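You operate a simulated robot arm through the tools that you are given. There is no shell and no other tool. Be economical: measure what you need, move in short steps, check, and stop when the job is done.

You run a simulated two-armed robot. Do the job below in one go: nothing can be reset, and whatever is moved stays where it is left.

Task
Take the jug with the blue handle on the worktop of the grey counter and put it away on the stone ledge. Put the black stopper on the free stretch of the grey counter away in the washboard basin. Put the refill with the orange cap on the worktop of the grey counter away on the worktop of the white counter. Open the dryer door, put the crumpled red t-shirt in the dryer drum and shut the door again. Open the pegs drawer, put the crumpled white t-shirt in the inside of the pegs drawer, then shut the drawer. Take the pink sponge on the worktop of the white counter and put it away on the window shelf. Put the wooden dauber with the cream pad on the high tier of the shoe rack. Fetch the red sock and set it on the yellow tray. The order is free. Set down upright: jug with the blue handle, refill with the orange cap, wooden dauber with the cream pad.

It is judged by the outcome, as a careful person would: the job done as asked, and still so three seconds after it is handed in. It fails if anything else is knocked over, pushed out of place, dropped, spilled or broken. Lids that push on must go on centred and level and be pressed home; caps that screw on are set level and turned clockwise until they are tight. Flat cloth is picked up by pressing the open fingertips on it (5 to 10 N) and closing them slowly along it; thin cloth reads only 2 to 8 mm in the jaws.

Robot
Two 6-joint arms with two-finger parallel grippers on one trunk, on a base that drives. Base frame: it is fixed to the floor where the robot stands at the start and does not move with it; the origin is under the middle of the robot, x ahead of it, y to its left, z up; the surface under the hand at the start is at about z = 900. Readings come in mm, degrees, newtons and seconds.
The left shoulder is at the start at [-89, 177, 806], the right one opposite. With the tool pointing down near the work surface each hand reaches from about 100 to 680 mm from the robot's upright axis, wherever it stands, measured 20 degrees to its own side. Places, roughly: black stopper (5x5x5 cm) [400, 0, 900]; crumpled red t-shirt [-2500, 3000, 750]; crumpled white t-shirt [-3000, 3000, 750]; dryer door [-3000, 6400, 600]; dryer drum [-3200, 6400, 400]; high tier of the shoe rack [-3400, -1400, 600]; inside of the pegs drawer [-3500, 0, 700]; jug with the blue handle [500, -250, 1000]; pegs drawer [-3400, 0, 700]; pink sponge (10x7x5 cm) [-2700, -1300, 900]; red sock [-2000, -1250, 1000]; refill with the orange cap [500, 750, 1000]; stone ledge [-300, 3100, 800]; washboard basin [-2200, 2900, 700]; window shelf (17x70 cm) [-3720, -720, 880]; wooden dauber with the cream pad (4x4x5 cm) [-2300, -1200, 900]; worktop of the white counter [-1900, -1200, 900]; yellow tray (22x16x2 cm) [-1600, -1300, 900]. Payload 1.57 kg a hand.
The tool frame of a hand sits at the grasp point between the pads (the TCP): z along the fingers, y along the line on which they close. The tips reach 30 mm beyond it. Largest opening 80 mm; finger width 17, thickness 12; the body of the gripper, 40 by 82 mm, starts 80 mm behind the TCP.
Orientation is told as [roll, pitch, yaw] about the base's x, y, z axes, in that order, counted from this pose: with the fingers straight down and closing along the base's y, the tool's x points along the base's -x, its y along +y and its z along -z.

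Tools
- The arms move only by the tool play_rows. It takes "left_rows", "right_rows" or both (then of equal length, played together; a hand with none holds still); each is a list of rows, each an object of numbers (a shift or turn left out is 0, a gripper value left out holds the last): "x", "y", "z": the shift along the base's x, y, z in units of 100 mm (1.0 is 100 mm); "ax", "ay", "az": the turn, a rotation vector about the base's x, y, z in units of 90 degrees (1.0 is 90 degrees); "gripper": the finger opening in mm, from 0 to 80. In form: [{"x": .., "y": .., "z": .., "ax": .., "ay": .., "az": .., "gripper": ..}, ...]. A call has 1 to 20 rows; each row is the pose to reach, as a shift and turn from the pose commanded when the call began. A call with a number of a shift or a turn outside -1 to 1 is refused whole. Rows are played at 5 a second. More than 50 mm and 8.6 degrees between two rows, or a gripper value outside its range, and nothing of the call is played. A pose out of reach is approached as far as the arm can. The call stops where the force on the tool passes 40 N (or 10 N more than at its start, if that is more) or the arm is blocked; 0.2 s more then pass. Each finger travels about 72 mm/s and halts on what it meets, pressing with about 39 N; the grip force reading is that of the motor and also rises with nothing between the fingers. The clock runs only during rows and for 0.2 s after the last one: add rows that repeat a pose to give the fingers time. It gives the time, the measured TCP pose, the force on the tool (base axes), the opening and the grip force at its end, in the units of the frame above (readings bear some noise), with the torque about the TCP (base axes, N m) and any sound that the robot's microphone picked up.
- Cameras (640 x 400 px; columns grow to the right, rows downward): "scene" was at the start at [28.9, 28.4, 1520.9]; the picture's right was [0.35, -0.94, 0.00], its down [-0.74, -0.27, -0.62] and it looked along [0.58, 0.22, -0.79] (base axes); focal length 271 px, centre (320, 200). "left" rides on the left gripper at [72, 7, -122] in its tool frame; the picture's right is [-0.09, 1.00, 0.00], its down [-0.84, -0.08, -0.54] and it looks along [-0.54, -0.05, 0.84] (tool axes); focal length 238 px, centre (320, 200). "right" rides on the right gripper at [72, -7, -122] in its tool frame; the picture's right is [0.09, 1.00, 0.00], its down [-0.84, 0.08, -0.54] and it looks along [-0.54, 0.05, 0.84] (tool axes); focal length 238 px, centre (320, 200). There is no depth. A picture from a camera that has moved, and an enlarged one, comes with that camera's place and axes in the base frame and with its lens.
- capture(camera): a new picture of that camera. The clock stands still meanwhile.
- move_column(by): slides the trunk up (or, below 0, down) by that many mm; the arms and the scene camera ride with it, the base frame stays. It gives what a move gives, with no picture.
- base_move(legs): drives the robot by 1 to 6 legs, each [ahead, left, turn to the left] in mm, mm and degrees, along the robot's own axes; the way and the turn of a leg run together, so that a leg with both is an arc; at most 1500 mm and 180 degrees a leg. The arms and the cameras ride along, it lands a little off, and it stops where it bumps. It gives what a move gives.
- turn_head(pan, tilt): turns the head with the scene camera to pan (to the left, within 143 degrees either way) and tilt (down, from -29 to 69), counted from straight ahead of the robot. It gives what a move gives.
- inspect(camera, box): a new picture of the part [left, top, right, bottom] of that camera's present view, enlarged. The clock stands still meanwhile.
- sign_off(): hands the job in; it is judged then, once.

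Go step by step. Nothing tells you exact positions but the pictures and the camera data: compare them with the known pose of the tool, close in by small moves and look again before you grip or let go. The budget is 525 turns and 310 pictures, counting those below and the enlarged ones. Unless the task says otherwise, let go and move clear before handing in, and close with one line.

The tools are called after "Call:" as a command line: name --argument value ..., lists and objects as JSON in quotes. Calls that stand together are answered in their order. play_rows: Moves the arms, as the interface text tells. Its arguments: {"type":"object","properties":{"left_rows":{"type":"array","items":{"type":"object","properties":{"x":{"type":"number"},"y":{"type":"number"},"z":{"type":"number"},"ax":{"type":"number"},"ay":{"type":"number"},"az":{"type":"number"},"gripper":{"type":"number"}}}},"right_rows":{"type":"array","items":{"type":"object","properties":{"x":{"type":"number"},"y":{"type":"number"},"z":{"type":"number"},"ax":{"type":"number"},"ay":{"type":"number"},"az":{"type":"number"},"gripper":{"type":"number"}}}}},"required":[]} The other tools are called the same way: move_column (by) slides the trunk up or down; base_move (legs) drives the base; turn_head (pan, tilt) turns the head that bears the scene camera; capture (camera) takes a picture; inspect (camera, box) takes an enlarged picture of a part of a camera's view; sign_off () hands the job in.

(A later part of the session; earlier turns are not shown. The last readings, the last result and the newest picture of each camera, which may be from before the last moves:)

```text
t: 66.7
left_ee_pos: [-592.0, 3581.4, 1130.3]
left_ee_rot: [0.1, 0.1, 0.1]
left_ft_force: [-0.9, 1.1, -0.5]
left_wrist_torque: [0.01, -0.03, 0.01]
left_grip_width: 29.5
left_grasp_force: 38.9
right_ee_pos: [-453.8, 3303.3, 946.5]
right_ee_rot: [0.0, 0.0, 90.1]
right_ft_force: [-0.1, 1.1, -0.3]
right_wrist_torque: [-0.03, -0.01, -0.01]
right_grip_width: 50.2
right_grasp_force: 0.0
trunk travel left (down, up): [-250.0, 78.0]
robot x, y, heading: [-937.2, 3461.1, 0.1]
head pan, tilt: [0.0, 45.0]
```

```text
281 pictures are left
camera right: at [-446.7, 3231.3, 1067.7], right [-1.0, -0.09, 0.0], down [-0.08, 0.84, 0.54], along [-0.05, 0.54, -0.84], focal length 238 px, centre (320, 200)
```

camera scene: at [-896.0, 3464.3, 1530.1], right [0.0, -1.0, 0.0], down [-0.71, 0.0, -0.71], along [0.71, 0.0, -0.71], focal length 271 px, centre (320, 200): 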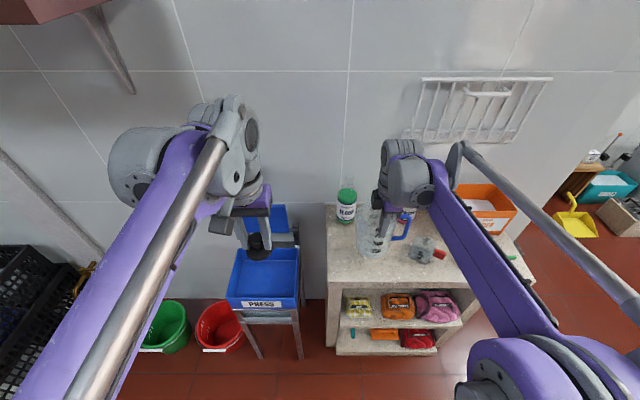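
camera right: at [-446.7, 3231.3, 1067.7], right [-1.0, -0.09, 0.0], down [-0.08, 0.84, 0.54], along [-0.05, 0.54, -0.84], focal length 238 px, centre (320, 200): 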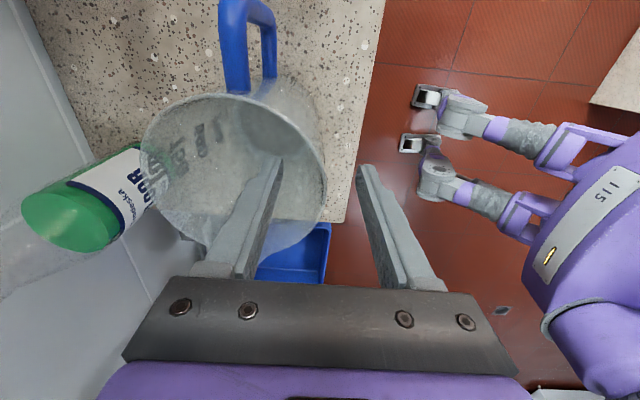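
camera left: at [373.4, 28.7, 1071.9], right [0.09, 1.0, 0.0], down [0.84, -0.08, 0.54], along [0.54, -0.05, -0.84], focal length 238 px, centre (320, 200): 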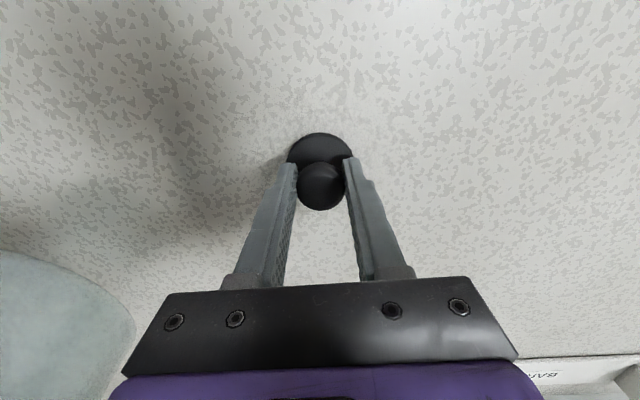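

The jug stands freely. I'll lift the right hand clear and pull it back.

Call:
play_rows --right_rows '[{"z": 0.3}, {"z": 0.6}, {"z": 1.0}, {"z": 1.0, "x": -0.4}, {"z": 1.0, "x": -0.8}, {"z": 1.0, "x": -0.8}]'

Call:
play_rows --right_rows '[{"z": 0.1, "x": -0.2, "az": -0.083}, {"z": 0.2, "x": -0.4, "az": -0.166}, {"z": 0.3, "x": -0.6, "az": -0.25}, {"z": 0.4, "x": -0.8, "az": -0.333}, {"z": 0.5, "x": -0.8, "az": -0.416}, {"z": 0.6, "x": -0.8, "az": -0.5}, {"z": 0.8, "x": -0.8, "az": -0.583}, {"z": 0.8, "x": -0.8, "az": -0.666}, {"z": 0.8, "x": -0.8, "az": -0.75}, {"z": 0.8, "x": -0.8, "az": -0.833}, {"z": 0.8, "x": -0.8, "az": -0.916}, {"z": 0.8, "x": -0.8, "az": -1.0}]'

Call:
capture --camera "scene"

Call:
turn_head --pan 143 --tilt 30

Call:
capture --camera "scene"

Call:
turn_head --pan -143 --tilt 30

Call:
capture --camera "scene"

```text
t: 68.1
left_ee_pos: [-591.9, 3582.9, 1131.2]
left_ee_rot: [0.0, 0.0, 0.2]
left_ft_force: [0.3, 0.3, 0.0]
left_wrist_torque: [0.02, 0.01, 0.0]
left_grip_width: 29.8
left_grasp_force: 38.7
right_ee_pos: [-532.1, 3301.1, 1046.5]
right_ee_rot: [-0.1, 0.0, 90.1]
right_ft_force: [-0.1, 0.5, 0.3]
right_wrist_torque: [0.01, 0.03, -0.01]
right_grip_width: 50.2
right_grasp_force: 0.0
trunk travel left (down, up): [-250.0, 78.0]
robot x, y, heading: [-933.2, 3461.2, 0.0]
head pan, tilt: [0.0, 45.0]
```

```text
t: 70.7
left_ee_pos: [-593.4, 3582.7, 1130.0]
left_ee_rot: [-0.1, 0.0, 0.1]
left_ft_force: [-0.1, 0.1, -0.2]
left_wrist_torque: [-0.02, 0.01, 0.01]
left_grip_width: 29.6
left_grasp_force: 38.7
right_ee_pos: [-613.7, 3303.6, 1125.8]
right_ee_rot: [-0.1, 0.0, 0.1]
right_ft_force: [-0.3, -0.2, 0.0]
right_wrist_torque: [0.01, 0.0, -0.02]
right_grip_width: 49.9
right_grasp_force: 0.1
trunk travel left (down, up): [-250.0, 78.0]
robot x, y, heading: [-934.0, 3460.7, 0.2]
head pan, tilt: [0.0, 45.0]
```

```text
280 pictures are left
camera scene: at [-896.0, 3464.3, 1530.1], right [0.0, -1.0, 0.0], down [-0.71, 0.0, -0.71], along [0.71, 0.0, -0.71], focal length 271 px, centre (320, 200)
```

scene: 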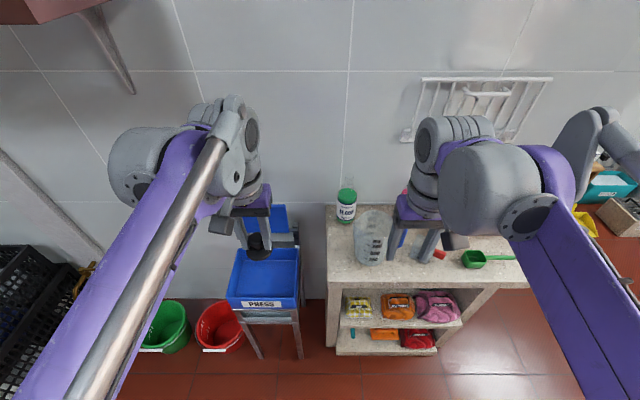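

```text
t: 73.0
left_ee_pos: [-592.2, 3582.6, 1130.3]
left_ee_rot: [0.1, 0.1, 0.2]
left_ft_force: [-1.0, 0.5, -0.5]
left_wrist_torque: [-0.02, 0.05, 0.02]
left_grip_width: 29.7
left_grasp_force: 38.8
right_ee_pos: [-611.5, 3302.7, 1127.0]
right_ee_rot: [0.0, 0.0, 0.1]
right_ft_force: [0.0, 0.1, 0.9]
right_wrist_torque: [-0.02, 0.02, 0.03]
right_grip_width: 49.9
right_grasp_force: 0.0
trunk travel left (down, up): [-250.0, 78.0]
robot x, y, heading: [-935.2, 3464.9, -0.2]
head pan, tilt: [143.0, 30.0]
```

```text
279 pictures are left
camera scene: at [-1049.6, 3518.4, 1552.7], right [0.6, 0.8, 0.0], down [0.4, -0.3, -0.87], along [-0.69, 0.52, -0.5], focal length 271 px, centre (320, 200)
```

scene: 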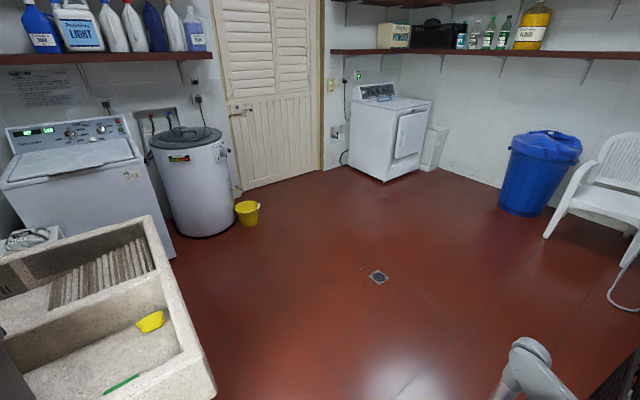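

```text
t: 76.9
left_ee_pos: [-591.6, 3581.5, 1130.1]
left_ee_rot: [0.1, 0.0, 0.1]
left_ft_force: [0.1, 0.6, -0.4]
left_wrist_torque: [-0.03, -0.02, 0.03]
left_grip_width: 29.7
left_grasp_force: 39.5
right_ee_pos: [-612.3, 3302.5, 1127.2]
right_ee_rot: [0.1, 0.0, 0.2]
right_ft_force: [1.0, -0.2, 0.4]
right_wrist_torque: [-0.04, 0.0, 0.01]
right_grip_width: 50.1
right_grasp_force: 0.0
trunk travel left (down, up): [-250.0, 78.0]
robot x, y, heading: [-933.1, 3464.0, -0.0]
head pan, tilt: [-143.0, 30.0]
```

```text
278 pictures are left
camera scene: at [-1049.4, 3409.5, 1552.7], right [-0.6, 0.8, 0.0], down [0.4, 0.3, -0.87], along [-0.69, -0.52, -0.5], focal length 271 px, centre (320, 200)
```

scene: 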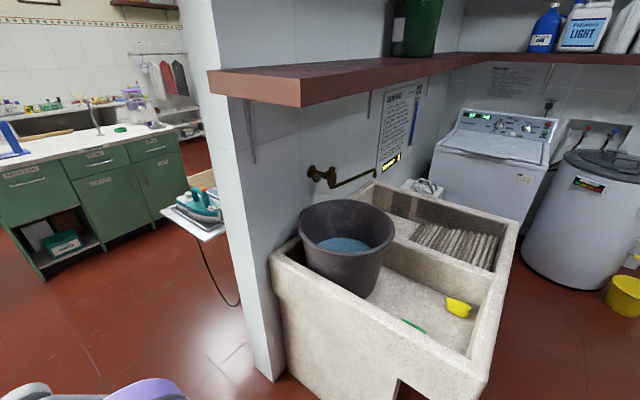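

The jug stands well on the ledge. The basin spans x -2470..-1560, y 2800..3515, and its washboard compartment is the x<-1960 half. I'll drive round to its +y side.

Call:
base_move --legs '[[0, 430, 0], [0, 0, -90], [0, -1290, 0]]'

Call:
turn_head --pan 0 --tilt 45

Call:
capture --camera "scene"

Call:
turn_head --pan -60 --tilt 30

Call:
capture --camera "scene"

```text
t: 96.2
left_ee_pos: [-2114.3, 3529.4, 1130.0]
left_ee_rot: [0.0, 0.0, -89.5]
left_ft_force: [-0.4, -0.6, -0.9]
left_wrist_torque: [0.0, -0.02, -0.03]
left_grip_width: 29.5
left_grasp_force: 38.9
right_ee_pos: [-2394.0, 3547.2, 1126.1]
right_ee_rot: [-0.1, -0.1, -89.4]
right_ft_force: [0.8, 0.6, 0.4]
right_wrist_torque: [0.02, -0.01, -0.02]
right_grip_width: 50.1
right_grasp_force: 0.0
trunk travel left (down, up): [-250.0, 78.0]
robot x, y, heading: [-2238.4, 3874.7, -89.6]
head pan, tilt: [-143.0, 30.0]
```

```text
t: 98.5
left_ee_pos: [-2113.1, 3530.2, 1130.8]
left_ee_rot: [0.0, 0.0, -89.4]
left_ft_force: [-1.4, -0.7, 0.0]
left_wrist_torque: [-0.01, 0.0, -0.03]
left_grip_width: 29.9
left_grasp_force: 38.9
right_ee_pos: [-2394.1, 3547.3, 1127.9]
right_ee_rot: [0.0, 0.0, -89.3]
right_ft_force: [-0.3, -0.5, -0.5]
right_wrist_torque: [-0.03, -0.01, -0.02]
right_grip_width: 50.3
right_grasp_force: 0.1
trunk travel left (down, up): [-250.0, 78.0]
robot x, y, heading: [-2233.6, 3868.3, -89.3]
head pan, tilt: [0.0, 45.0]
```

```text
277 pictures are left
camera scene: at [-2238.4, 3833.2, 1530.1], right [-1.0, -0.01, 0.0], down [-0.01, 0.71, -0.71], along [0.01, -0.71, -0.71], focal length 271 px, centre (320, 200)
```

scene: 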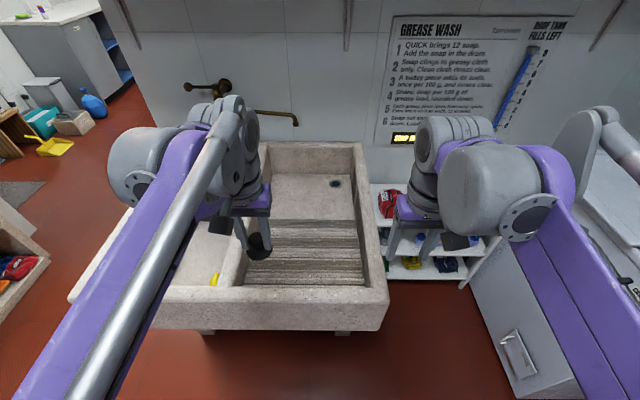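

```text
t: 99.8
left_ee_pos: [-2115.0, 3529.8, 1130.2]
left_ee_rot: [0.0, 0.0, -89.4]
left_ft_force: [0.5, 0.4, -0.4]
left_wrist_torque: [0.01, 0.0, 0.0]
left_grip_width: 29.6
left_grasp_force: 38.9
right_ee_pos: [-2395.1, 3548.3, 1127.1]
right_ee_rot: [0.1, 0.0, -89.4]
right_ft_force: [-1.0, 0.4, -0.7]
right_wrist_torque: [-0.02, -0.01, 0.03]
right_grip_width: 50.0
right_grasp_force: 0.0
trunk travel left (down, up): [-250.0, 78.0]
robot x, y, heading: [-2237.0, 3872.9, -89.4]
head pan, tilt: [-60.0, 30.0]
```

```text
276 pictures are left
camera scene: at [-2317.0, 3868.4, 1552.7], right [-0.51, 0.86, 0.0], down [0.43, 0.25, -0.87], along [-0.75, -0.44, -0.5], focal length 271 px, centre (320, 200)
```

scene: 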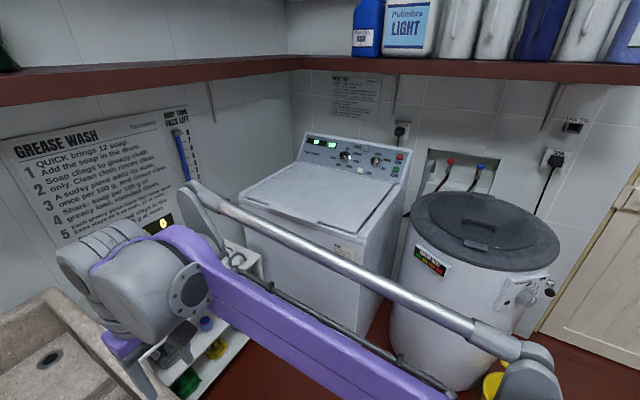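

The washboard compartment is in front of me, with its flat floor near y 2830–3090. The red t-shirt is on a small white shelf just past the basin. I'll come a bit closer and move the left hand out over the floor.

Call:
base_move --legs '[[170, 0, 0]]'

Call:
play_rows --left_rows '[{"y": -0.4, "x": -0.1}, {"y": -0.8, "x": -0.2}, {"y": -1.0, "x": -0.3}]'

Call:
play_rows --left_rows '[{"y": -0.4, "x": -0.1}, {"y": -0.8, "x": -0.2}, {"y": -1.0, "x": -0.3}]'

Call:
turn_head --pan 0 --tilt 50

Call:
capture --camera "scene"

Call:
capture --camera "left"

```text
t: 101.2
left_ee_pos: [-2112.8, 3361.2, 1130.4]
left_ee_rot: [0.1, 0.0, -89.4]
left_ft_force: [0.4, -0.5, -0.9]
left_wrist_torque: [0.05, -0.02, 0.01]
left_grip_width: 29.6
left_grasp_force: 39.1
right_ee_pos: [-2392.4, 3381.9, 1127.5]
right_ee_rot: [0.0, 0.0, -89.5]
right_ft_force: [0.0, 0.5, -0.1]
right_wrist_torque: [0.0, -0.01, -0.02]
right_grip_width: 50.1
right_grasp_force: 0.1
trunk travel left (down, up): [-250.0, 78.0]
robot x, y, heading: [-2237.6, 3704.5, -89.5]
head pan, tilt: [-60.0, 30.0]
```

```text
t: 102.0
left_ee_pos: [-2143.9, 3261.5, 1129.1]
left_ee_rot: [0.0, 0.0, -89.5]
left_ft_force: [-0.3, -0.1, -0.4]
left_wrist_torque: [0.01, 0.0, 0.02]
left_grip_width: 29.7
left_grasp_force: 38.2
right_ee_pos: [-2393.0, 3380.7, 1127.0]
right_ee_rot: [0.0, 0.0, -89.4]
right_ft_force: [0.5, 0.8, -0.4]
right_wrist_torque: [-0.03, 0.0, 0.03]
right_grip_width: 50.0
right_grasp_force: 0.0
trunk travel left (down, up): [-250.0, 78.0]
robot x, y, heading: [-2234.8, 3701.2, -89.5]
head pan, tilt: [-60.0, 30.0]
```

```text
t: 102.8
left_ee_pos: [-2174.5, 3160.8, 1128.4]
left_ee_rot: [0.0, 0.0, -89.5]
left_ft_force: [0.0, 0.3, -0.2]
left_wrist_torque: [0.06, -0.02, 0.01]
left_grip_width: 29.7
left_grasp_force: 38.9
right_ee_pos: [-2393.3, 3381.0, 1126.4]
right_ee_rot: [0.0, 0.0, -89.5]
right_ft_force: [0.2, -0.2, -0.3]
right_wrist_torque: [0.03, 0.01, 0.04]
right_grip_width: 50.0
right_grasp_force: 0.1
trunk travel left (down, up): [-250.0, 78.0]
robot x, y, heading: [-2237.1, 3704.8, -89.1]
head pan, tilt: [-60.0, 30.0]
```

```text
t: 104.2
left_ee_pos: [-2174.3, 3161.4, 1129.0]
left_ee_rot: [-0.1, 0.0, -89.5]
left_ft_force: [-0.7, 0.0, 0.0]
left_wrist_torque: [0.01, 0.0, -0.01]
left_grip_width: 29.7
left_grasp_force: 39.4
right_ee_pos: [-2393.7, 3381.2, 1127.4]
right_ee_rot: [-0.1, -0.1, -89.5]
right_ft_force: [-0.6, 0.2, 0.5]
right_wrist_torque: [0.03, 0.02, -0.01]
right_grip_width: 49.9
right_grasp_force: 0.1
trunk travel left (down, up): [-250.0, 78.0]
robot x, y, heading: [-2237.5, 3703.7, -89.3]
head pan, tilt: [0.0, 50.0]
```

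```text
275 pictures are left
camera scene: at [-2236.9, 3670.5, 1523.2], right [-1.0, -0.01, 0.0], down [-0.01, 0.77, -0.64], along [0.01, -0.64, -0.77], focal length 271 px, centre (320, 200)
```

scene: 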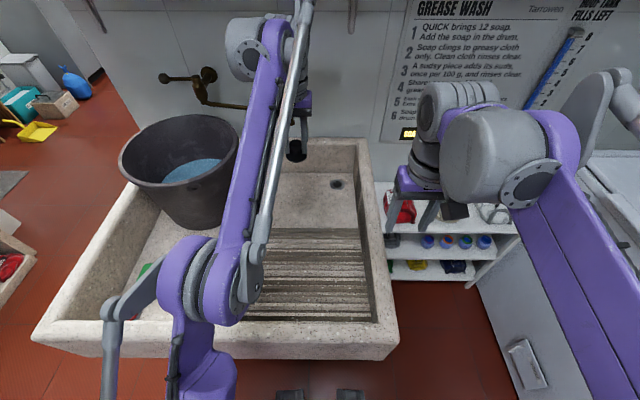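

```text
274 pictures are left
camera left: at [-2167.1, 3235.5, 1252.0], right [1.0, -0.08, 0.0], down [-0.07, -0.84, 0.54], along [-0.04, -0.54, -0.84], focal length 238 px, centre (320, 200)
```

left: 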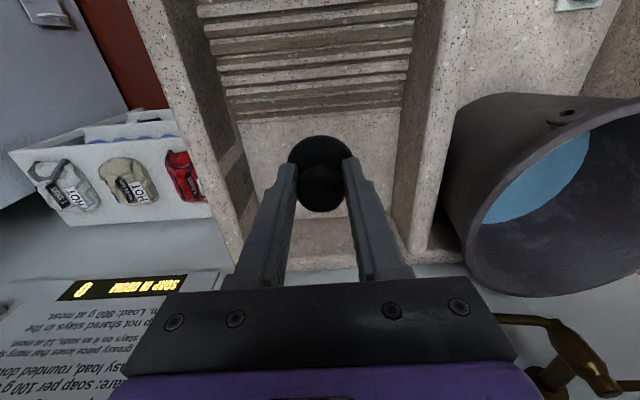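

I can see the compartment floor in front of the washboard. I'll move to about [-2190,3030] and descend.

Call:
play_rows --left_rows '[{"y": -0.4, "x": -0.1}, {"y": -0.8, "x": -0.15, "z": -0.2}, {"y": -1.0, "x": -0.15, "z": -0.5}, {"y": -1.0, "x": -0.15, "z": -0.8}, {"y": -1.0, "x": -0.15, "z": -0.8}]'

Call:
play_rows --left_rows '[{"y": -0.2, "z": -0.3}, {"y": -0.35, "z": -0.6}, {"y": -0.35, "z": -0.9}, {"y": -0.35, "z": -0.9}]'

Call:
play_rows --left_rows '[{"z": -0.3}, {"z": -0.6}, {"z": -0.9}, {"z": -0.9}]'

Call:
capture --camera "left"

Call:
capture --camera "scene"

```text
t: 105.3
left_ee_pos: [-2181.3, 3099.3, 1039.6]
left_ee_rot: [0.1, 0.1, -89.5]
left_ft_force: [-0.4, -0.5, -0.6]
left_wrist_torque: [0.01, 0.05, -0.01]
left_grip_width: 29.7
left_grasp_force: 38.3
left hand out of reach, approached as far as the arm can: row 1, 2, 3, 4, 5
right_ee_pos: [-2394.2, 3379.9, 1127.6]
right_ee_rot: [0.0, 0.0, -89.4]
right_ft_force: [0.0, -0.4, -0.3]
right_wrist_torque: [0.01, 0.03, -0.03]
right_grip_width: 50.1
right_grasp_force: 0.1
trunk travel left (down, up): [-250.0, 78.0]
robot x, y, heading: [-2236.9, 3704.7, -89.6]
head pan, tilt: [0.0, 50.0]
```

```text
t: 106.3
left_ee_pos: [-2182.8, 3062.6, 949.8]
left_ee_rot: [0.0, -0.1, -89.5]
left_ft_force: [0.3, 0.6, -0.5]
left_wrist_torque: [-0.03, 0.02, -0.01]
left_grip_width: 29.5
left_grasp_force: 39.0
left hand out of reach, approached as far as the arm can: row 1, 2
right_ee_pos: [-2392.7, 3382.1, 1127.5]
right_ee_rot: [0.0, 0.0, -89.5]
right_ft_force: [-0.6, -0.1, -1.0]
right_wrist_torque: [0.02, 0.0, 0.01]
right_grip_width: 49.9
right_grasp_force: 0.1
trunk travel left (down, up): [-250.0, 78.0]
robot x, y, heading: [-2241.9, 3706.9, -89.6]
head pan, tilt: [0.0, 50.0]
```

```text
t: 107.3
left_ee_pos: [-2181.3, 3058.4, 860.3]
left_ee_rot: [0.1, 0.1, -89.5]
left_ft_force: [0.5, 0.5, -1.1]
left_wrist_torque: [0.01, 0.02, -0.02]
left_grip_width: 29.7
left_grasp_force: 39.1
left hand out of reach, approached as far as the arm can: row 3, 4
right_ee_pos: [-2392.8, 3381.1, 1127.6]
right_ee_rot: [-0.1, -0.1, -89.5]
right_ft_force: [-0.3, -0.3, -0.4]
right_wrist_torque: [0.0, -0.01, -0.01]
right_grip_width: 50.2
right_grasp_force: 0.0
trunk travel left (down, up): [-250.0, 78.0]
robot x, y, heading: [-2235.3, 3709.7, -89.4]
head pan, tilt: [0.0, 50.0]
```

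```text
273 pictures are left
camera left: at [-2174.4, 3131.8, 984.7], right [1.0, -0.08, 0.0], down [-0.07, -0.84, 0.54], along [-0.04, -0.54, -0.84], focal length 238 px, centre (320, 200)
```

left: 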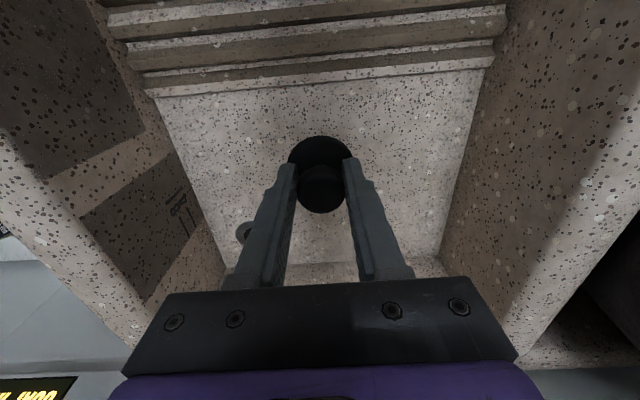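

```text
272 pictures are left
camera scene: at [-2236.8, 3670.8, 1523.2], right [-1.0, -0.01, 0.0], down [-0.01, 0.77, -0.64], along [0.01, -0.64, -0.77], focal length 271 px, centre (320, 200)
```

scene: 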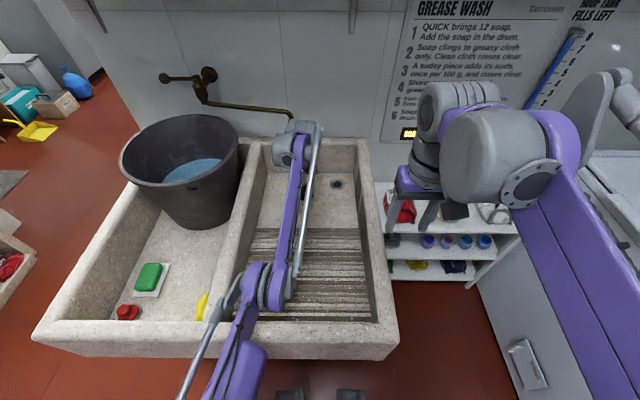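

The arm is at its lower limit here, so I'll creep 60 mm closer and lower the trunk, which carries the stopper down with it.

Call:
base_move --legs '[[50, 0, 0]]'

Call:
move_column --by -80

Call:
capture --camera "left"

Call:
capture --camera "scene"

```text
t: 108.3
left_ee_pos: [-2180.3, 3007.3, 862.6]
left_ee_rot: [0.0, 0.1, -89.5]
left_ft_force: [0.3, 0.6, 0.3]
left_wrist_torque: [0.02, -0.02, 0.03]
left_grip_width: 29.8
left_grasp_force: 38.8
right_ee_pos: [-2392.6, 3331.7, 1126.8]
right_ee_rot: [0.0, -0.1, -89.5]
right_ft_force: [0.6, -0.9, 0.2]
right_wrist_torque: [0.01, -0.01, 0.01]
right_grip_width: 49.9
right_grasp_force: 0.0
trunk travel left (down, up): [-250.0, 78.0]
robot x, y, heading: [-2235.0, 3654.9, -89.7]
head pan, tilt: [0.0, 50.0]
```

```text
t: 109.4
left_ee_pos: [-2181.2, 3008.6, 782.0]
left_ee_rot: [0.0, 0.0, -89.5]
left_ft_force: [0.6, -0.4, -1.1]
left_wrist_torque: [0.03, -0.01, -0.01]
left_grip_width: 29.9
left_grasp_force: 39.1
right_ee_pos: [-2392.2, 3330.3, 1048.4]
right_ee_rot: [0.1, 0.0, -89.5]
right_ft_force: [0.4, 0.2, 0.1]
right_wrist_torque: [-0.01, 0.0, 0.0]
right_grip_width: 49.5
right_grasp_force: 0.1
trunk travel left (down, up): [-170.0, 158.0]
robot x, y, heading: [-2239.8, 3653.6, -89.5]
head pan, tilt: [0.0, 50.0]
```

```text
271 pictures are left
camera left: at [-2174.3, 3082.2, 904.9], right [1.0, -0.08, 0.0], down [-0.07, -0.84, 0.54], along [-0.04, -0.54, -0.84], focal length 238 px, centre (320, 200)
```

left: 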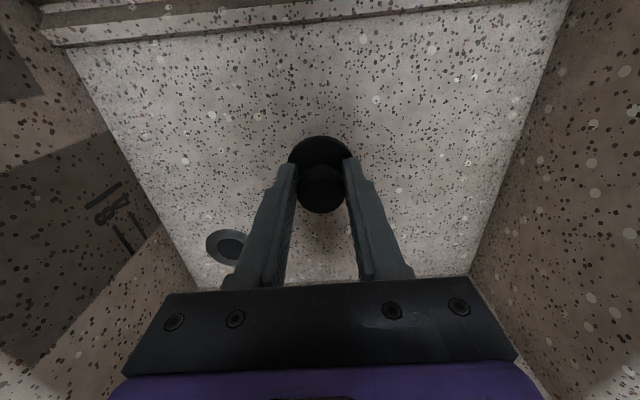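

```text
270 pictures are left
camera scene: at [-2236.3, 3616.5, 1444.9], right [-1.0, -0.01, 0.0], down [-0.01, 0.77, -0.64], along [0.01, -0.64, -0.77], focal length 271 px, centre (320, 200)
```

scene: 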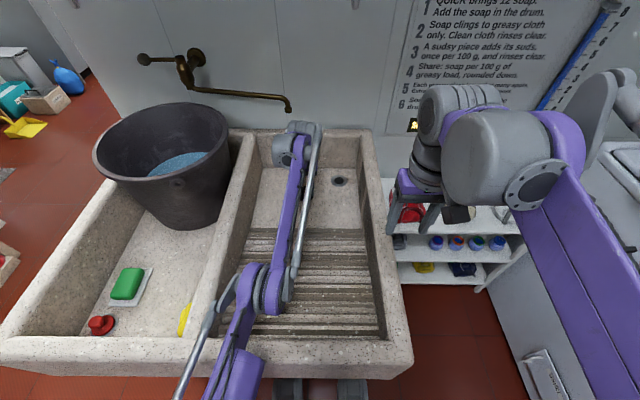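

Call:
move_column --by -40

Call:
capture --camera "left"

```text
t: 110.3
left_ee_pos: [-2176.2, 3018.0, 801.3]
left_ee_rot: [0.3, -0.2, -89.3]
left_ft_force: [0.5, -0.5, -0.5]
left_wrist_torque: [0.0, -0.03, 0.01]
left_grip_width: 30.1
left_grasp_force: 39.2
right_ee_pos: [-2395.5, 3337.5, 1008.3]
right_ee_rot: [0.2, -0.3, -89.4]
right_ft_force: [0.2, -0.4, 0.7]
right_wrist_torque: [0.03, -0.03, -0.01]
right_grip_width: 50.0
right_grasp_force: 0.0
trunk travel left (down, up): [-133.0, 195.0]
robot x, y, heading: [-2232.7, 3654.8, -89.3]
head pan, tilt: [0.0, 50.0]
stopped: the arm was blocked; the commanded pose is now the measured one
```

```text
269 pictures are left
camera left: at [-2170.8, 3091.8, 923.6], right [1.0, -0.08, 0.0], down [-0.07, -0.84, 0.54], along [-0.04, -0.54, -0.84], focal length 238 px, centre (320, 200)
```

left: 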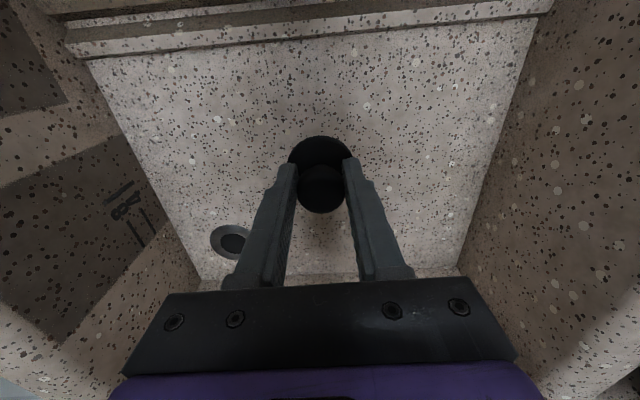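

The upper arm met the basin's front rim, so lowering the trunk is wrong. I'll raise the trunk instead and reach down with the arm, which keeps the elbow higher.

Call:
move_column --by 160

Call:
play_rows --left_rows '[{"z": -0.3}, {"z": -0.6}, {"z": -0.9}, {"z": -0.9}]'

Call:
capture --camera "scene"

```text
t: 112.1
left_ee_pos: [-2175.4, 3011.6, 960.3]
left_ee_rot: [0.1, -0.2, -89.2]
left_ft_force: [0.5, 0.3, 0.1]
left_wrist_torque: [0.0, -0.02, 0.0]
left_grip_width: 29.7
left_grasp_force: 38.7
right_ee_pos: [-2390.8, 3332.9, 1170.3]
right_ee_rot: [-0.1, 0.1, -89.5]
right_ft_force: [-0.6, 0.2, -0.3]
right_wrist_torque: [-0.03, -0.03, -0.01]
right_grip_width: 49.9
right_grasp_force: 0.1
trunk travel left (down, up): [-293.0, 35.0]
robot x, y, heading: [-2235.7, 3651.4, -89.4]
head pan, tilt: [0.0, 50.0]
```

```text
t: 113.1
left_ee_pos: [-2181.0, 2973.3, 886.2]
left_ee_rot: [0.1, -0.2, -89.4]
left_ft_force: [-0.3, 0.0, -0.4]
left_wrist_torque: [-0.01, 0.0, 0.01]
left_grip_width: 29.4
left_grasp_force: 39.2
left hand out of reach, approached as far as the arm can: row 1, 2, 3, 4
right_ee_pos: [-2391.9, 3331.8, 1169.1]
right_ee_rot: [-0.1, 0.0, -89.5]
right_ft_force: [0.2, -0.2, 0.1]
right_wrist_torque: [-0.01, 0.0, -0.02]
right_grip_width: 49.9
right_grasp_force: 0.1
trunk travel left (down, up): [-293.0, 35.0]
robot x, y, heading: [-2231.7, 3657.4, -89.4]
head pan, tilt: [0.0, 50.0]
```

```text
268 pictures are left
camera scene: at [-2235.2, 3622.1, 1569.9], right [-1.0, -0.01, 0.0], down [-0.01, 0.77, -0.64], along [0.01, -0.64, -0.77], focal length 271 px, centre (320, 200)
```

scene: 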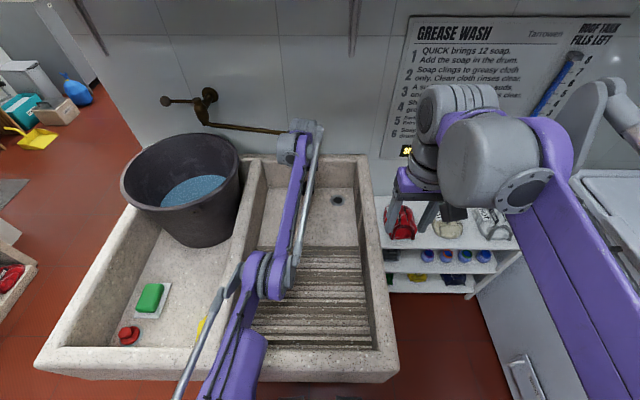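

Call:
play_rows --left_rows '[{"y": 0.3, "z": 0.0}, {"y": 0.6, "z": -0.2}, {"y": 0.6, "z": -0.5}, {"y": 0.6, "z": -0.8}, {"y": 0.6, "z": -0.8}]'

Call:
capture --camera "left"

```text
t: 114.3
left_ee_pos: [-2193.7, 2959.2, 827.2]
left_ee_rot: [0.1, -0.1, -89.2]
left_ft_force: [0.1, 0.3, -0.6]
left_wrist_torque: [-0.02, 0.0, 0.05]
left_grip_width: 29.7
left_grasp_force: 38.9
left hand out of reach, approached as far as the arm can: row 1, 2, 3, 4, 5
right_ee_pos: [-2390.0, 3331.6, 1168.9]
right_ee_rot: [0.0, 0.0, -89.5]
right_ft_force: [0.7, -0.2, -0.4]
right_wrist_torque: [-0.01, 0.02, -0.02]
right_grip_width: 50.1
right_grasp_force: 0.0
trunk travel left (down, up): [-293.0, 35.0]
robot x, y, heading: [-2231.2, 3651.4, -89.6]
head pan, tilt: [0.0, 50.0]
```

```text
267 pictures are left
camera left: at [-2188.0, 3032.3, 949.4], right [1.0, -0.08, 0.0], down [-0.07, -0.84, 0.54], along [-0.04, -0.54, -0.84], focal length 238 px, centre (320, 200)
```

left: 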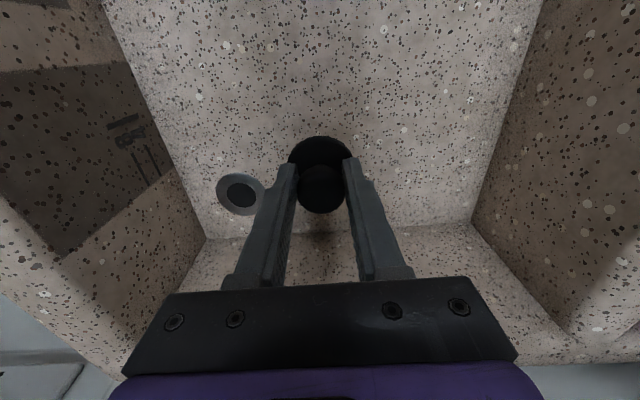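

The commanded point is still beyond reach; I'll bring it back toward me and continue down.

Call:
play_rows --left_rows '[{"y": 0.3}, {"y": 0.6}, {"y": 0.9}]'

Call:
play_rows --left_rows '[{"z": -0.2}, {"z": -0.4}, {"z": -0.4}]'

Call:
capture --camera "left"

```text
t: 115.1
left_ee_pos: [-2202.9, 2963.2, 837.2]
left_ee_rot: [0.1, -0.1, -89.3]
left_ft_force: [0.0, 0.5, -1.3]
left_wrist_torque: [0.0, 0.0, -0.01]
left_grip_width: 29.7
left_grasp_force: 38.8
left hand out of reach, approached as far as the arm can: row 1, 2, 3
right_ee_pos: [-2391.4, 3332.1, 1168.8]
right_ee_rot: [0.0, 0.0, -89.6]
right_ft_force: [0.4, -0.6, -0.7]
right_wrist_torque: [0.03, 0.02, 0.0]
right_grip_width: 50.0
right_grasp_force: 0.0
trunk travel left (down, up): [-293.0, 35.0]
robot x, y, heading: [-2234.8, 3656.0, -89.5]
head pan, tilt: [0.0, 50.0]
```

```text
t: 115.9
left_ee_pos: [-2202.7, 2962.5, 796.3]
left_ee_rot: [0.0, -0.2, -89.3]
left_ft_force: [0.5, 0.2, -0.8]
left_wrist_torque: [0.06, -0.02, -0.05]
left_grip_width: 29.6
left_grasp_force: 38.7
left hand out of reach, approached as far as the arm can: row 2
right_ee_pos: [-2390.8, 3331.0, 1170.6]
right_ee_rot: [0.1, -0.2, -89.4]
right_ft_force: [-0.2, 0.8, 0.3]
right_wrist_torque: [0.02, -0.01, -0.01]
right_grip_width: 49.9
right_grasp_force: 0.0
trunk travel left (down, up): [-293.0, 35.0]
robot x, y, heading: [-2231.1, 3655.8, -89.5]
head pan, tilt: [0.0, 50.0]
```

```text
266 pictures are left
camera left: at [-2196.2, 3035.8, 918.7], right [1.0, -0.08, 0.0], down [-0.07, -0.84, 0.55], along [-0.04, -0.54, -0.84], focal length 238 px, centre (320, 200)
```

left: 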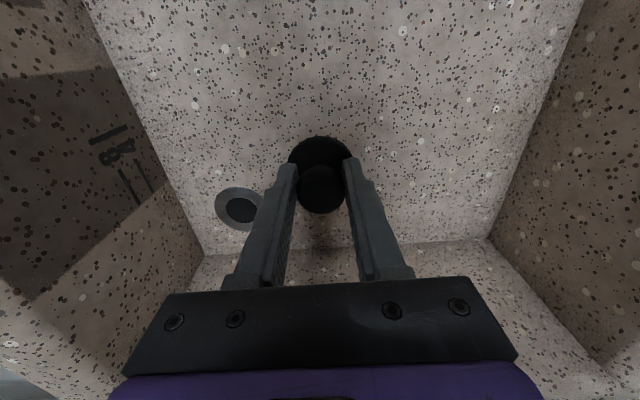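

Call:
play_rows --left_rows '[{"y": 0.2, "z": -0.2}, {"y": 0.4, "z": -0.4}, {"y": 0.4, "z": -0.55}, {"y": 0.4, "z": -0.55}]'

Call:
capture --camera "left"

```text
t: 116.9
left_ee_pos: [-2203.0, 3001.0, 740.4]
left_ee_rot: [0.0, -0.3, -89.3]
left_ft_force: [0.2, -0.5, -0.1]
left_wrist_torque: [0.0, 0.0, -0.02]
left_grip_width: 29.7
left_grasp_force: 39.1
right_ee_pos: [-2391.4, 3332.5, 1170.3]
right_ee_rot: [0.0, 0.0, -89.5]
right_ft_force: [-0.3, 0.2, 0.5]
right_wrist_torque: [0.0, -0.01, 0.01]
right_grip_width: 49.7
right_grasp_force: 0.2
trunk travel left (down, up): [-293.0, 35.0]
robot x, y, heading: [-2234.7, 3659.5, -89.5]
head pan, tilt: [0.0, 50.0]
```

```text
265 pictures are left
camera left: at [-2195.9, 3075.3, 863.9], right [1.0, -0.08, 0.0], down [-0.07, -0.84, 0.55], along [-0.04, -0.54, -0.84], focal length 238 px, centre (320, 200)
```

left: 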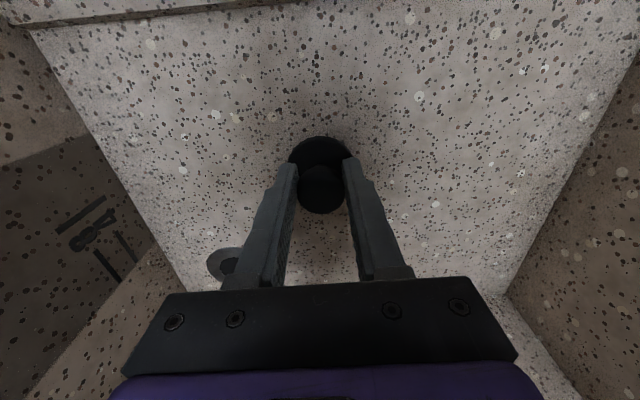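

Call:
play_rows --left_rows '[{"z": -0.1}, {"z": -0.2}, {"z": -0.2}]'

Call:
play_rows --left_rows '[{"z": -0.08}, {"z": -0.15}, {"z": -0.15}]'

Call:
capture --camera "left"

```text
t: 117.5
left_ee_pos: [-2202.3, 3000.6, 733.5]
left_ee_rot: [0.0, -0.3, -89.2]
left_ft_force: [0.1, 3.9, 29.7]
left_wrist_torque: [0.08, 0.05, 0.01]
left_grip_width: 29.8
left_grasp_force: 39.2
right_ee_pos: [-2390.9, 3333.3, 1170.5]
right_ee_rot: [0.1, -0.1, -89.5]
right_ft_force: [0.3, 0.2, 0.3]
right_wrist_torque: [0.01, 0.02, 0.02]
right_grip_width: 49.8
right_grasp_force: 0.0
trunk travel left (down, up): [-293.0, 35.0]
robot x, y, heading: [-2233.8, 3656.9, -89.5]
head pan, tilt: [0.0, 50.0]
stopped in row 2 (left hand): the force on the tool passed its limit at 49 N (the readings are from after the stop); the commanded pose is now the measured one
```

```text
t: 117.8
left_ee_pos: [-2202.4, 3001.3, 732.1]
left_ee_rot: [0.0, -0.3, -89.4]
left_ft_force: [-0.5, 2.1, 25.0]
left_wrist_torque: [-0.01, 0.0, 0.01]
left_grip_width: 29.7
left_grasp_force: 38.9
right_ee_pos: [-2391.2, 3333.4, 1169.9]
right_ee_rot: [0.0, -0.1, -89.4]
right_ft_force: [0.3, -0.6, 0.1]
right_wrist_torque: [0.03, 0.02, 0.01]
right_grip_width: 50.2
right_grasp_force: 0.1
trunk travel left (down, up): [-293.0, 35.0]
robot x, y, heading: [-2235.8, 3655.1, -89.4]
head pan, tilt: [0.0, 50.0]
stopped in row 1 (left hand): the force on the tool passed its limit at 48 N (the readings are from after the stop); the commanded pose is now the measured one
```

```text
264 pictures are left
camera left: at [-2195.9, 3075.3, 855.6], right [1.0, -0.08, 0.0], down [-0.07, -0.84, 0.55], along [-0.04, -0.54, -0.84], focal length 238 px, centre (320, 200)
```

left: 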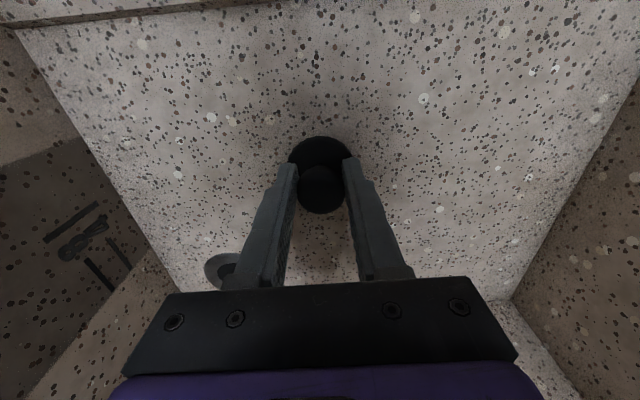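

The stopper is seated on the basin floor. I'll ease up, open, and lift out.

Call:
play_rows --left_rows '[{"z": 0.01}, {"z": 0.01, "gripper": 40}, {"z": 0.01, "gripper": 60}, {"z": 0.01, "gripper": 60}, {"z": 0.3}, {"z": 0.6}, {"z": 1.0, "y": 0.2}]'

Call:
capture --camera "left"

Call:
play_rows --left_rows '[{"z": 0.4}, {"z": 0.8}, {"z": 1.0, "y": 0.3}, {"z": 1.0, "y": 0.7}, {"z": 1.0, "y": 1.0}]'

Call:
play_rows --left_rows '[{"z": 0.4}, {"z": 0.8}, {"z": 1.0, "y": 0.3}, {"z": 1.0, "y": 0.7}, {"z": 1.0, "y": 1.0}]'

```text
t: 119.4
left_ee_pos: [-2201.6, 3020.8, 828.9]
left_ee_rot: [0.2, -0.3, -89.3]
left_ft_force: [0.6, -0.1, 0.3]
left_wrist_torque: [0.01, 0.0, 0.01]
left_grip_width: 59.9
left_grasp_force: 0.1
right_ee_pos: [-2391.1, 3333.8, 1169.8]
right_ee_rot: [0.0, -0.1, -89.4]
right_ft_force: [0.0, -0.8, -0.1]
right_wrist_torque: [-0.01, -0.02, 0.0]
right_grip_width: 50.0
right_grasp_force: 0.0
trunk travel left (down, up): [-293.0, 35.0]
robot x, y, heading: [-2232.4, 3657.2, -89.6]
head pan, tilt: [0.0, 50.0]
```

```text
263 pictures are left
camera left: at [-2194.2, 3093.8, 952.5], right [1.0, -0.08, 0.0], down [-0.07, -0.84, 0.55], along [-0.04, -0.54, -0.84], focal length 238 px, centre (320, 200)
```

left: 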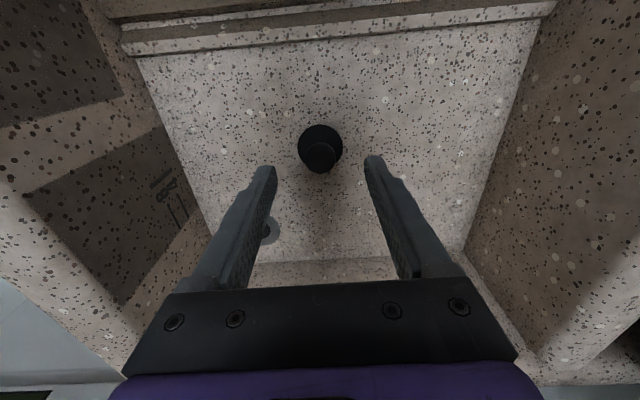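

```text
t: 120.6
left_ee_pos: [-2202.1, 3119.6, 932.4]
left_ee_rot: [0.2, -0.2, -89.3]
left_ft_force: [-0.1, -0.1, 1.0]
left_wrist_torque: [-0.03, 0.0, 0.0]
left_grip_width: 59.9
left_grasp_force: 0.0
right_ee_pos: [-2392.3, 3332.9, 1169.2]
right_ee_rot: [0.0, -0.1, -89.3]
right_ft_force: [0.0, -0.1, -0.6]
right_wrist_torque: [-0.03, 0.02, 0.01]
right_grip_width: 49.8
right_grasp_force: 0.0
trunk travel left (down, up): [-293.0, 35.0]
robot x, y, heading: [-2234.9, 3654.4, -89.6]
head pan, tilt: [0.0, 50.0]
```

```text
t: 121.8
left_ee_pos: [-2202.9, 3220.8, 1030.8]
left_ee_rot: [0.1, -0.2, -89.3]
left_ft_force: [-0.3, -0.7, -0.2]
left_wrist_torque: [0.0, -0.01, -0.01]
left_grip_width: 59.9
left_grasp_force: 0.0
right_ee_pos: [-2390.4, 3331.4, 1170.8]
right_ee_rot: [0.0, -0.1, -89.4]
right_ft_force: [-0.1, -0.2, -0.1]
right_wrist_torque: [0.01, 0.03, -0.03]
right_grip_width: 50.1
right_grasp_force: 0.1
trunk travel left (down, up): [-293.0, 35.0]
robot x, y, heading: [-2232.7, 3656.2, -89.6]
head pan, tilt: [0.0, 50.0]
```

The stopper is in place. The t-shirts lie on the white shelf past the basin: red at about [-2520,3060], white at about [-2850,3050]. I'll shift right to face them.

Call:
play_rows --left_rows '[{"z": 0.4, "y": 0.3}, {"z": 0.8, "y": 0.6}, {"z": 0.9, "y": 0.9}, {"z": 0.9, "y": 1.0}]'

Call:
base_move --legs '[[-60, 0, 0], [0, -450, 0]]'

Call:
capture --camera "scene"

Call:
capture --camera "right"

Call:
capture --camera "left"

```text
t: 122.8
left_ee_pos: [-2201.1, 3320.2, 1120.4]
left_ee_rot: [0.1, -0.2, -89.3]
left_ft_force: [0.0, 0.5, -0.4]
left_wrist_torque: [-0.02, 0.0, 0.04]
left_grip_width: 59.9
left_grasp_force: 0.1
right_ee_pos: [-2391.5, 3331.2, 1169.1]
right_ee_rot: [-0.1, -0.1, -89.4]
right_ft_force: [0.1, 0.0, 0.1]
right_wrist_torque: [-0.02, -0.03, -0.03]
right_grip_width: 49.9
right_grasp_force: 0.1
trunk travel left (down, up): [-293.0, 35.0]
robot x, y, heading: [-2234.7, 3655.2, -89.5]
head pan, tilt: [0.0, 50.0]
```

```text
t: 127.8
left_ee_pos: [-2653.7, 3373.5, 1121.5]
left_ee_rot: [0.1, -0.1, -89.2]
left_ft_force: [0.2, 0.5, -0.2]
left_wrist_torque: [-0.02, -0.02, 0.0]
left_grip_width: 60.1
left_grasp_force: 0.1
right_ee_pos: [-2842.5, 3385.1, 1170.7]
right_ee_rot: [0.0, 0.0, -89.3]
right_ft_force: [-0.7, 0.1, 0.7]
right_wrist_torque: [-0.02, 0.0, 0.02]
right_grip_width: 50.1
right_grasp_force: 0.1
trunk travel left (down, up): [-293.0, 35.0]
robot x, y, heading: [-2687.5, 3707.6, -89.5]
head pan, tilt: [0.0, 50.0]
```

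```text
262 pictures are left
camera scene: at [-2688.4, 3675.9, 1569.9], right [-1.0, -0.01, 0.0], down [-0.01, 0.77, -0.64], along [0.01, -0.64, -0.77], focal length 271 px, centre (320, 200)
```

scene: 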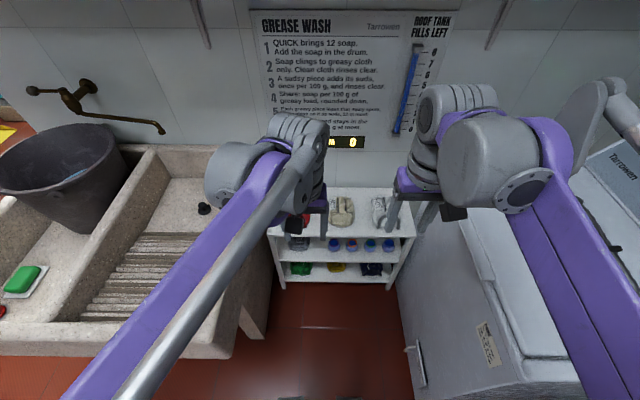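

```text
261 pictures are left
camera right: at [-2851.7, 3456.9, 1291.4], right [0.99, 0.11, 0.0], down [0.09, -0.84, 0.54], along [0.06, -0.54, -0.84], focal length 238 px, centre (320, 200)
```

right: 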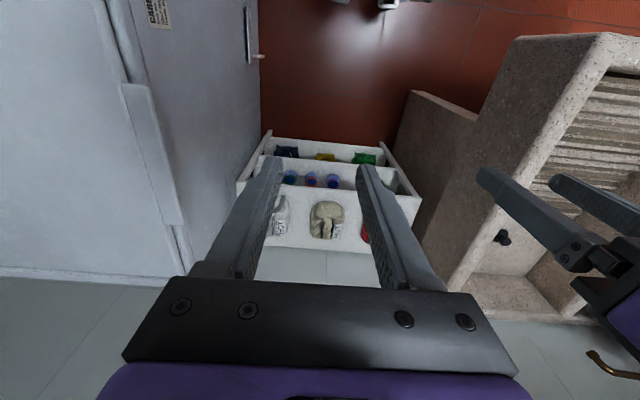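

```text
260 pictures are left
camera left: at [-2647.4, 3448.2, 1243.0], right [1.0, -0.08, 0.0], down [-0.07, -0.84, 0.54], along [-0.04, -0.54, -0.84], focal length 238 px, centre (320, 200)
```

left: 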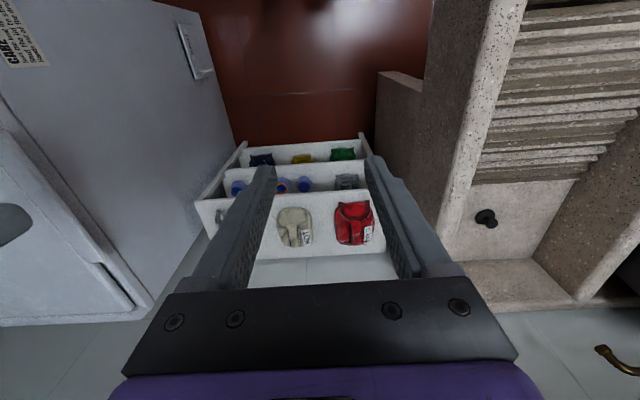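

The shelf holds red (~[-2589,3072]), beige, and white (~[-2913,3063]) shirts in a row. I'll bring the left hand above the red one first.

Call:
play_rows --left_rows '[{"x": 0.2, "y": -0.4}, {"x": 0.4, "y": -0.8}, {"x": 0.6, "y": -1.0}]'

Call:
play_rows --left_rows '[{"y": -0.4, "z": -0.2}, {"y": -0.8, "z": -0.4}, {"y": -1.0, "z": -0.6}]'

Call:
play_rows --left_rows '[{"y": -0.4, "z": -0.3}, {"y": -0.8, "z": -0.6}, {"y": -0.98, "z": -0.9, "gripper": 80}, {"y": -0.98, "z": -0.9, "gripper": 80}]'

Call:
capture --camera "left"

Call:
capture --camera "scene"

```text
t: 128.6
left_ee_pos: [-2592.8, 3273.9, 1120.4]
left_ee_rot: [0.1, -0.2, -89.0]
left_ft_force: [0.5, -0.7, -0.9]
left_wrist_torque: [0.05, 0.01, 0.0]
left_grip_width: 60.0
left_grasp_force: 0.1
right_ee_pos: [-2842.2, 3384.7, 1169.9]
right_ee_rot: [0.0, -0.1, -89.2]
right_ft_force: [-0.1, 0.3, -0.1]
right_wrist_torque: [0.0, 0.01, 0.02]
right_grip_width: 50.1
right_grasp_force: 0.2
trunk travel left (down, up): [-293.0, 35.0]
robot x, y, heading: [-2685.8, 3707.9, -89.4]
head pan, tilt: [0.0, 50.0]
```

```text
t: 129.4
left_ee_pos: [-2592.8, 3174.1, 1060.4]
left_ee_rot: [0.0, -0.2, -89.1]
left_ft_force: [0.9, 0.6, 0.0]
left_wrist_torque: [0.01, 0.02, -0.02]
left_grip_width: 59.9
left_grasp_force: 0.1
right_ee_pos: [-2844.1, 3385.5, 1170.5]
right_ee_rot: [0.0, 0.0, -89.2]
right_ft_force: [0.1, 1.0, -0.5]
right_wrist_torque: [-0.02, -0.06, 0.01]
right_grip_width: 50.0
right_grasp_force: 0.0
trunk travel left (down, up): [-293.0, 35.0]
robot x, y, heading: [-2686.5, 3709.1, -89.1]
head pan, tilt: [0.0, 50.0]
```

```text
t: 130.4
left_ee_pos: [-2591.4, 3076.7, 971.2]
left_ee_rot: [0.1, -0.2, -89.1]
left_ft_force: [0.7, -0.5, -0.3]
left_wrist_torque: [0.02, 0.02, 0.01]
left_grip_width: 80.1
left_grasp_force: 0.0
right_ee_pos: [-2843.0, 3384.0, 1170.7]
right_ee_rot: [0.0, -0.1, -89.2]
right_ft_force: [-0.6, 0.5, -0.1]
right_wrist_torque: [-0.01, 0.02, 0.03]
right_grip_width: 50.0
right_grasp_force: 0.0
trunk travel left (down, up): [-293.0, 35.0]
robot x, y, heading: [-2684.0, 3707.2, -89.2]
head pan, tilt: [0.0, 50.0]
```

```text
259 pictures are left
camera left: at [-2586.3, 3150.6, 1092.9], right [1.0, -0.08, 0.0], down [-0.07, -0.84, 0.55], along [-0.04, -0.54, -0.84], focal length 238 px, centre (320, 200)
```

left: 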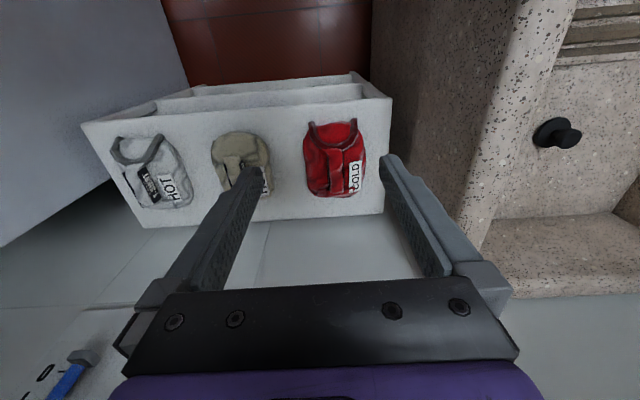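

```text
258 pictures are left
camera scene: at [-2688.5, 3676.1, 1569.9], right [-1.0, -0.01, 0.0], down [-0.01, 0.77, -0.64], along [0.01, -0.64, -0.77], focal length 271 px, centre (320, 200)
```

scene: 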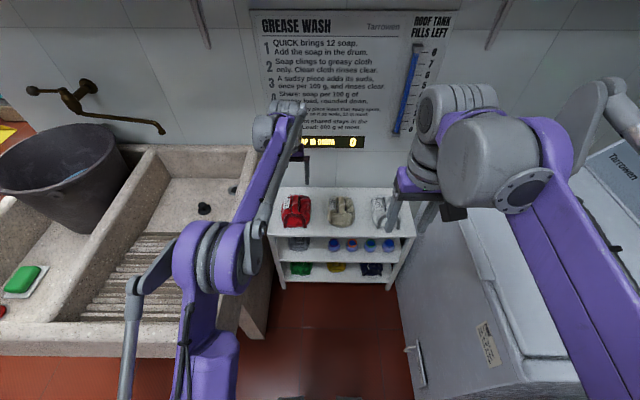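

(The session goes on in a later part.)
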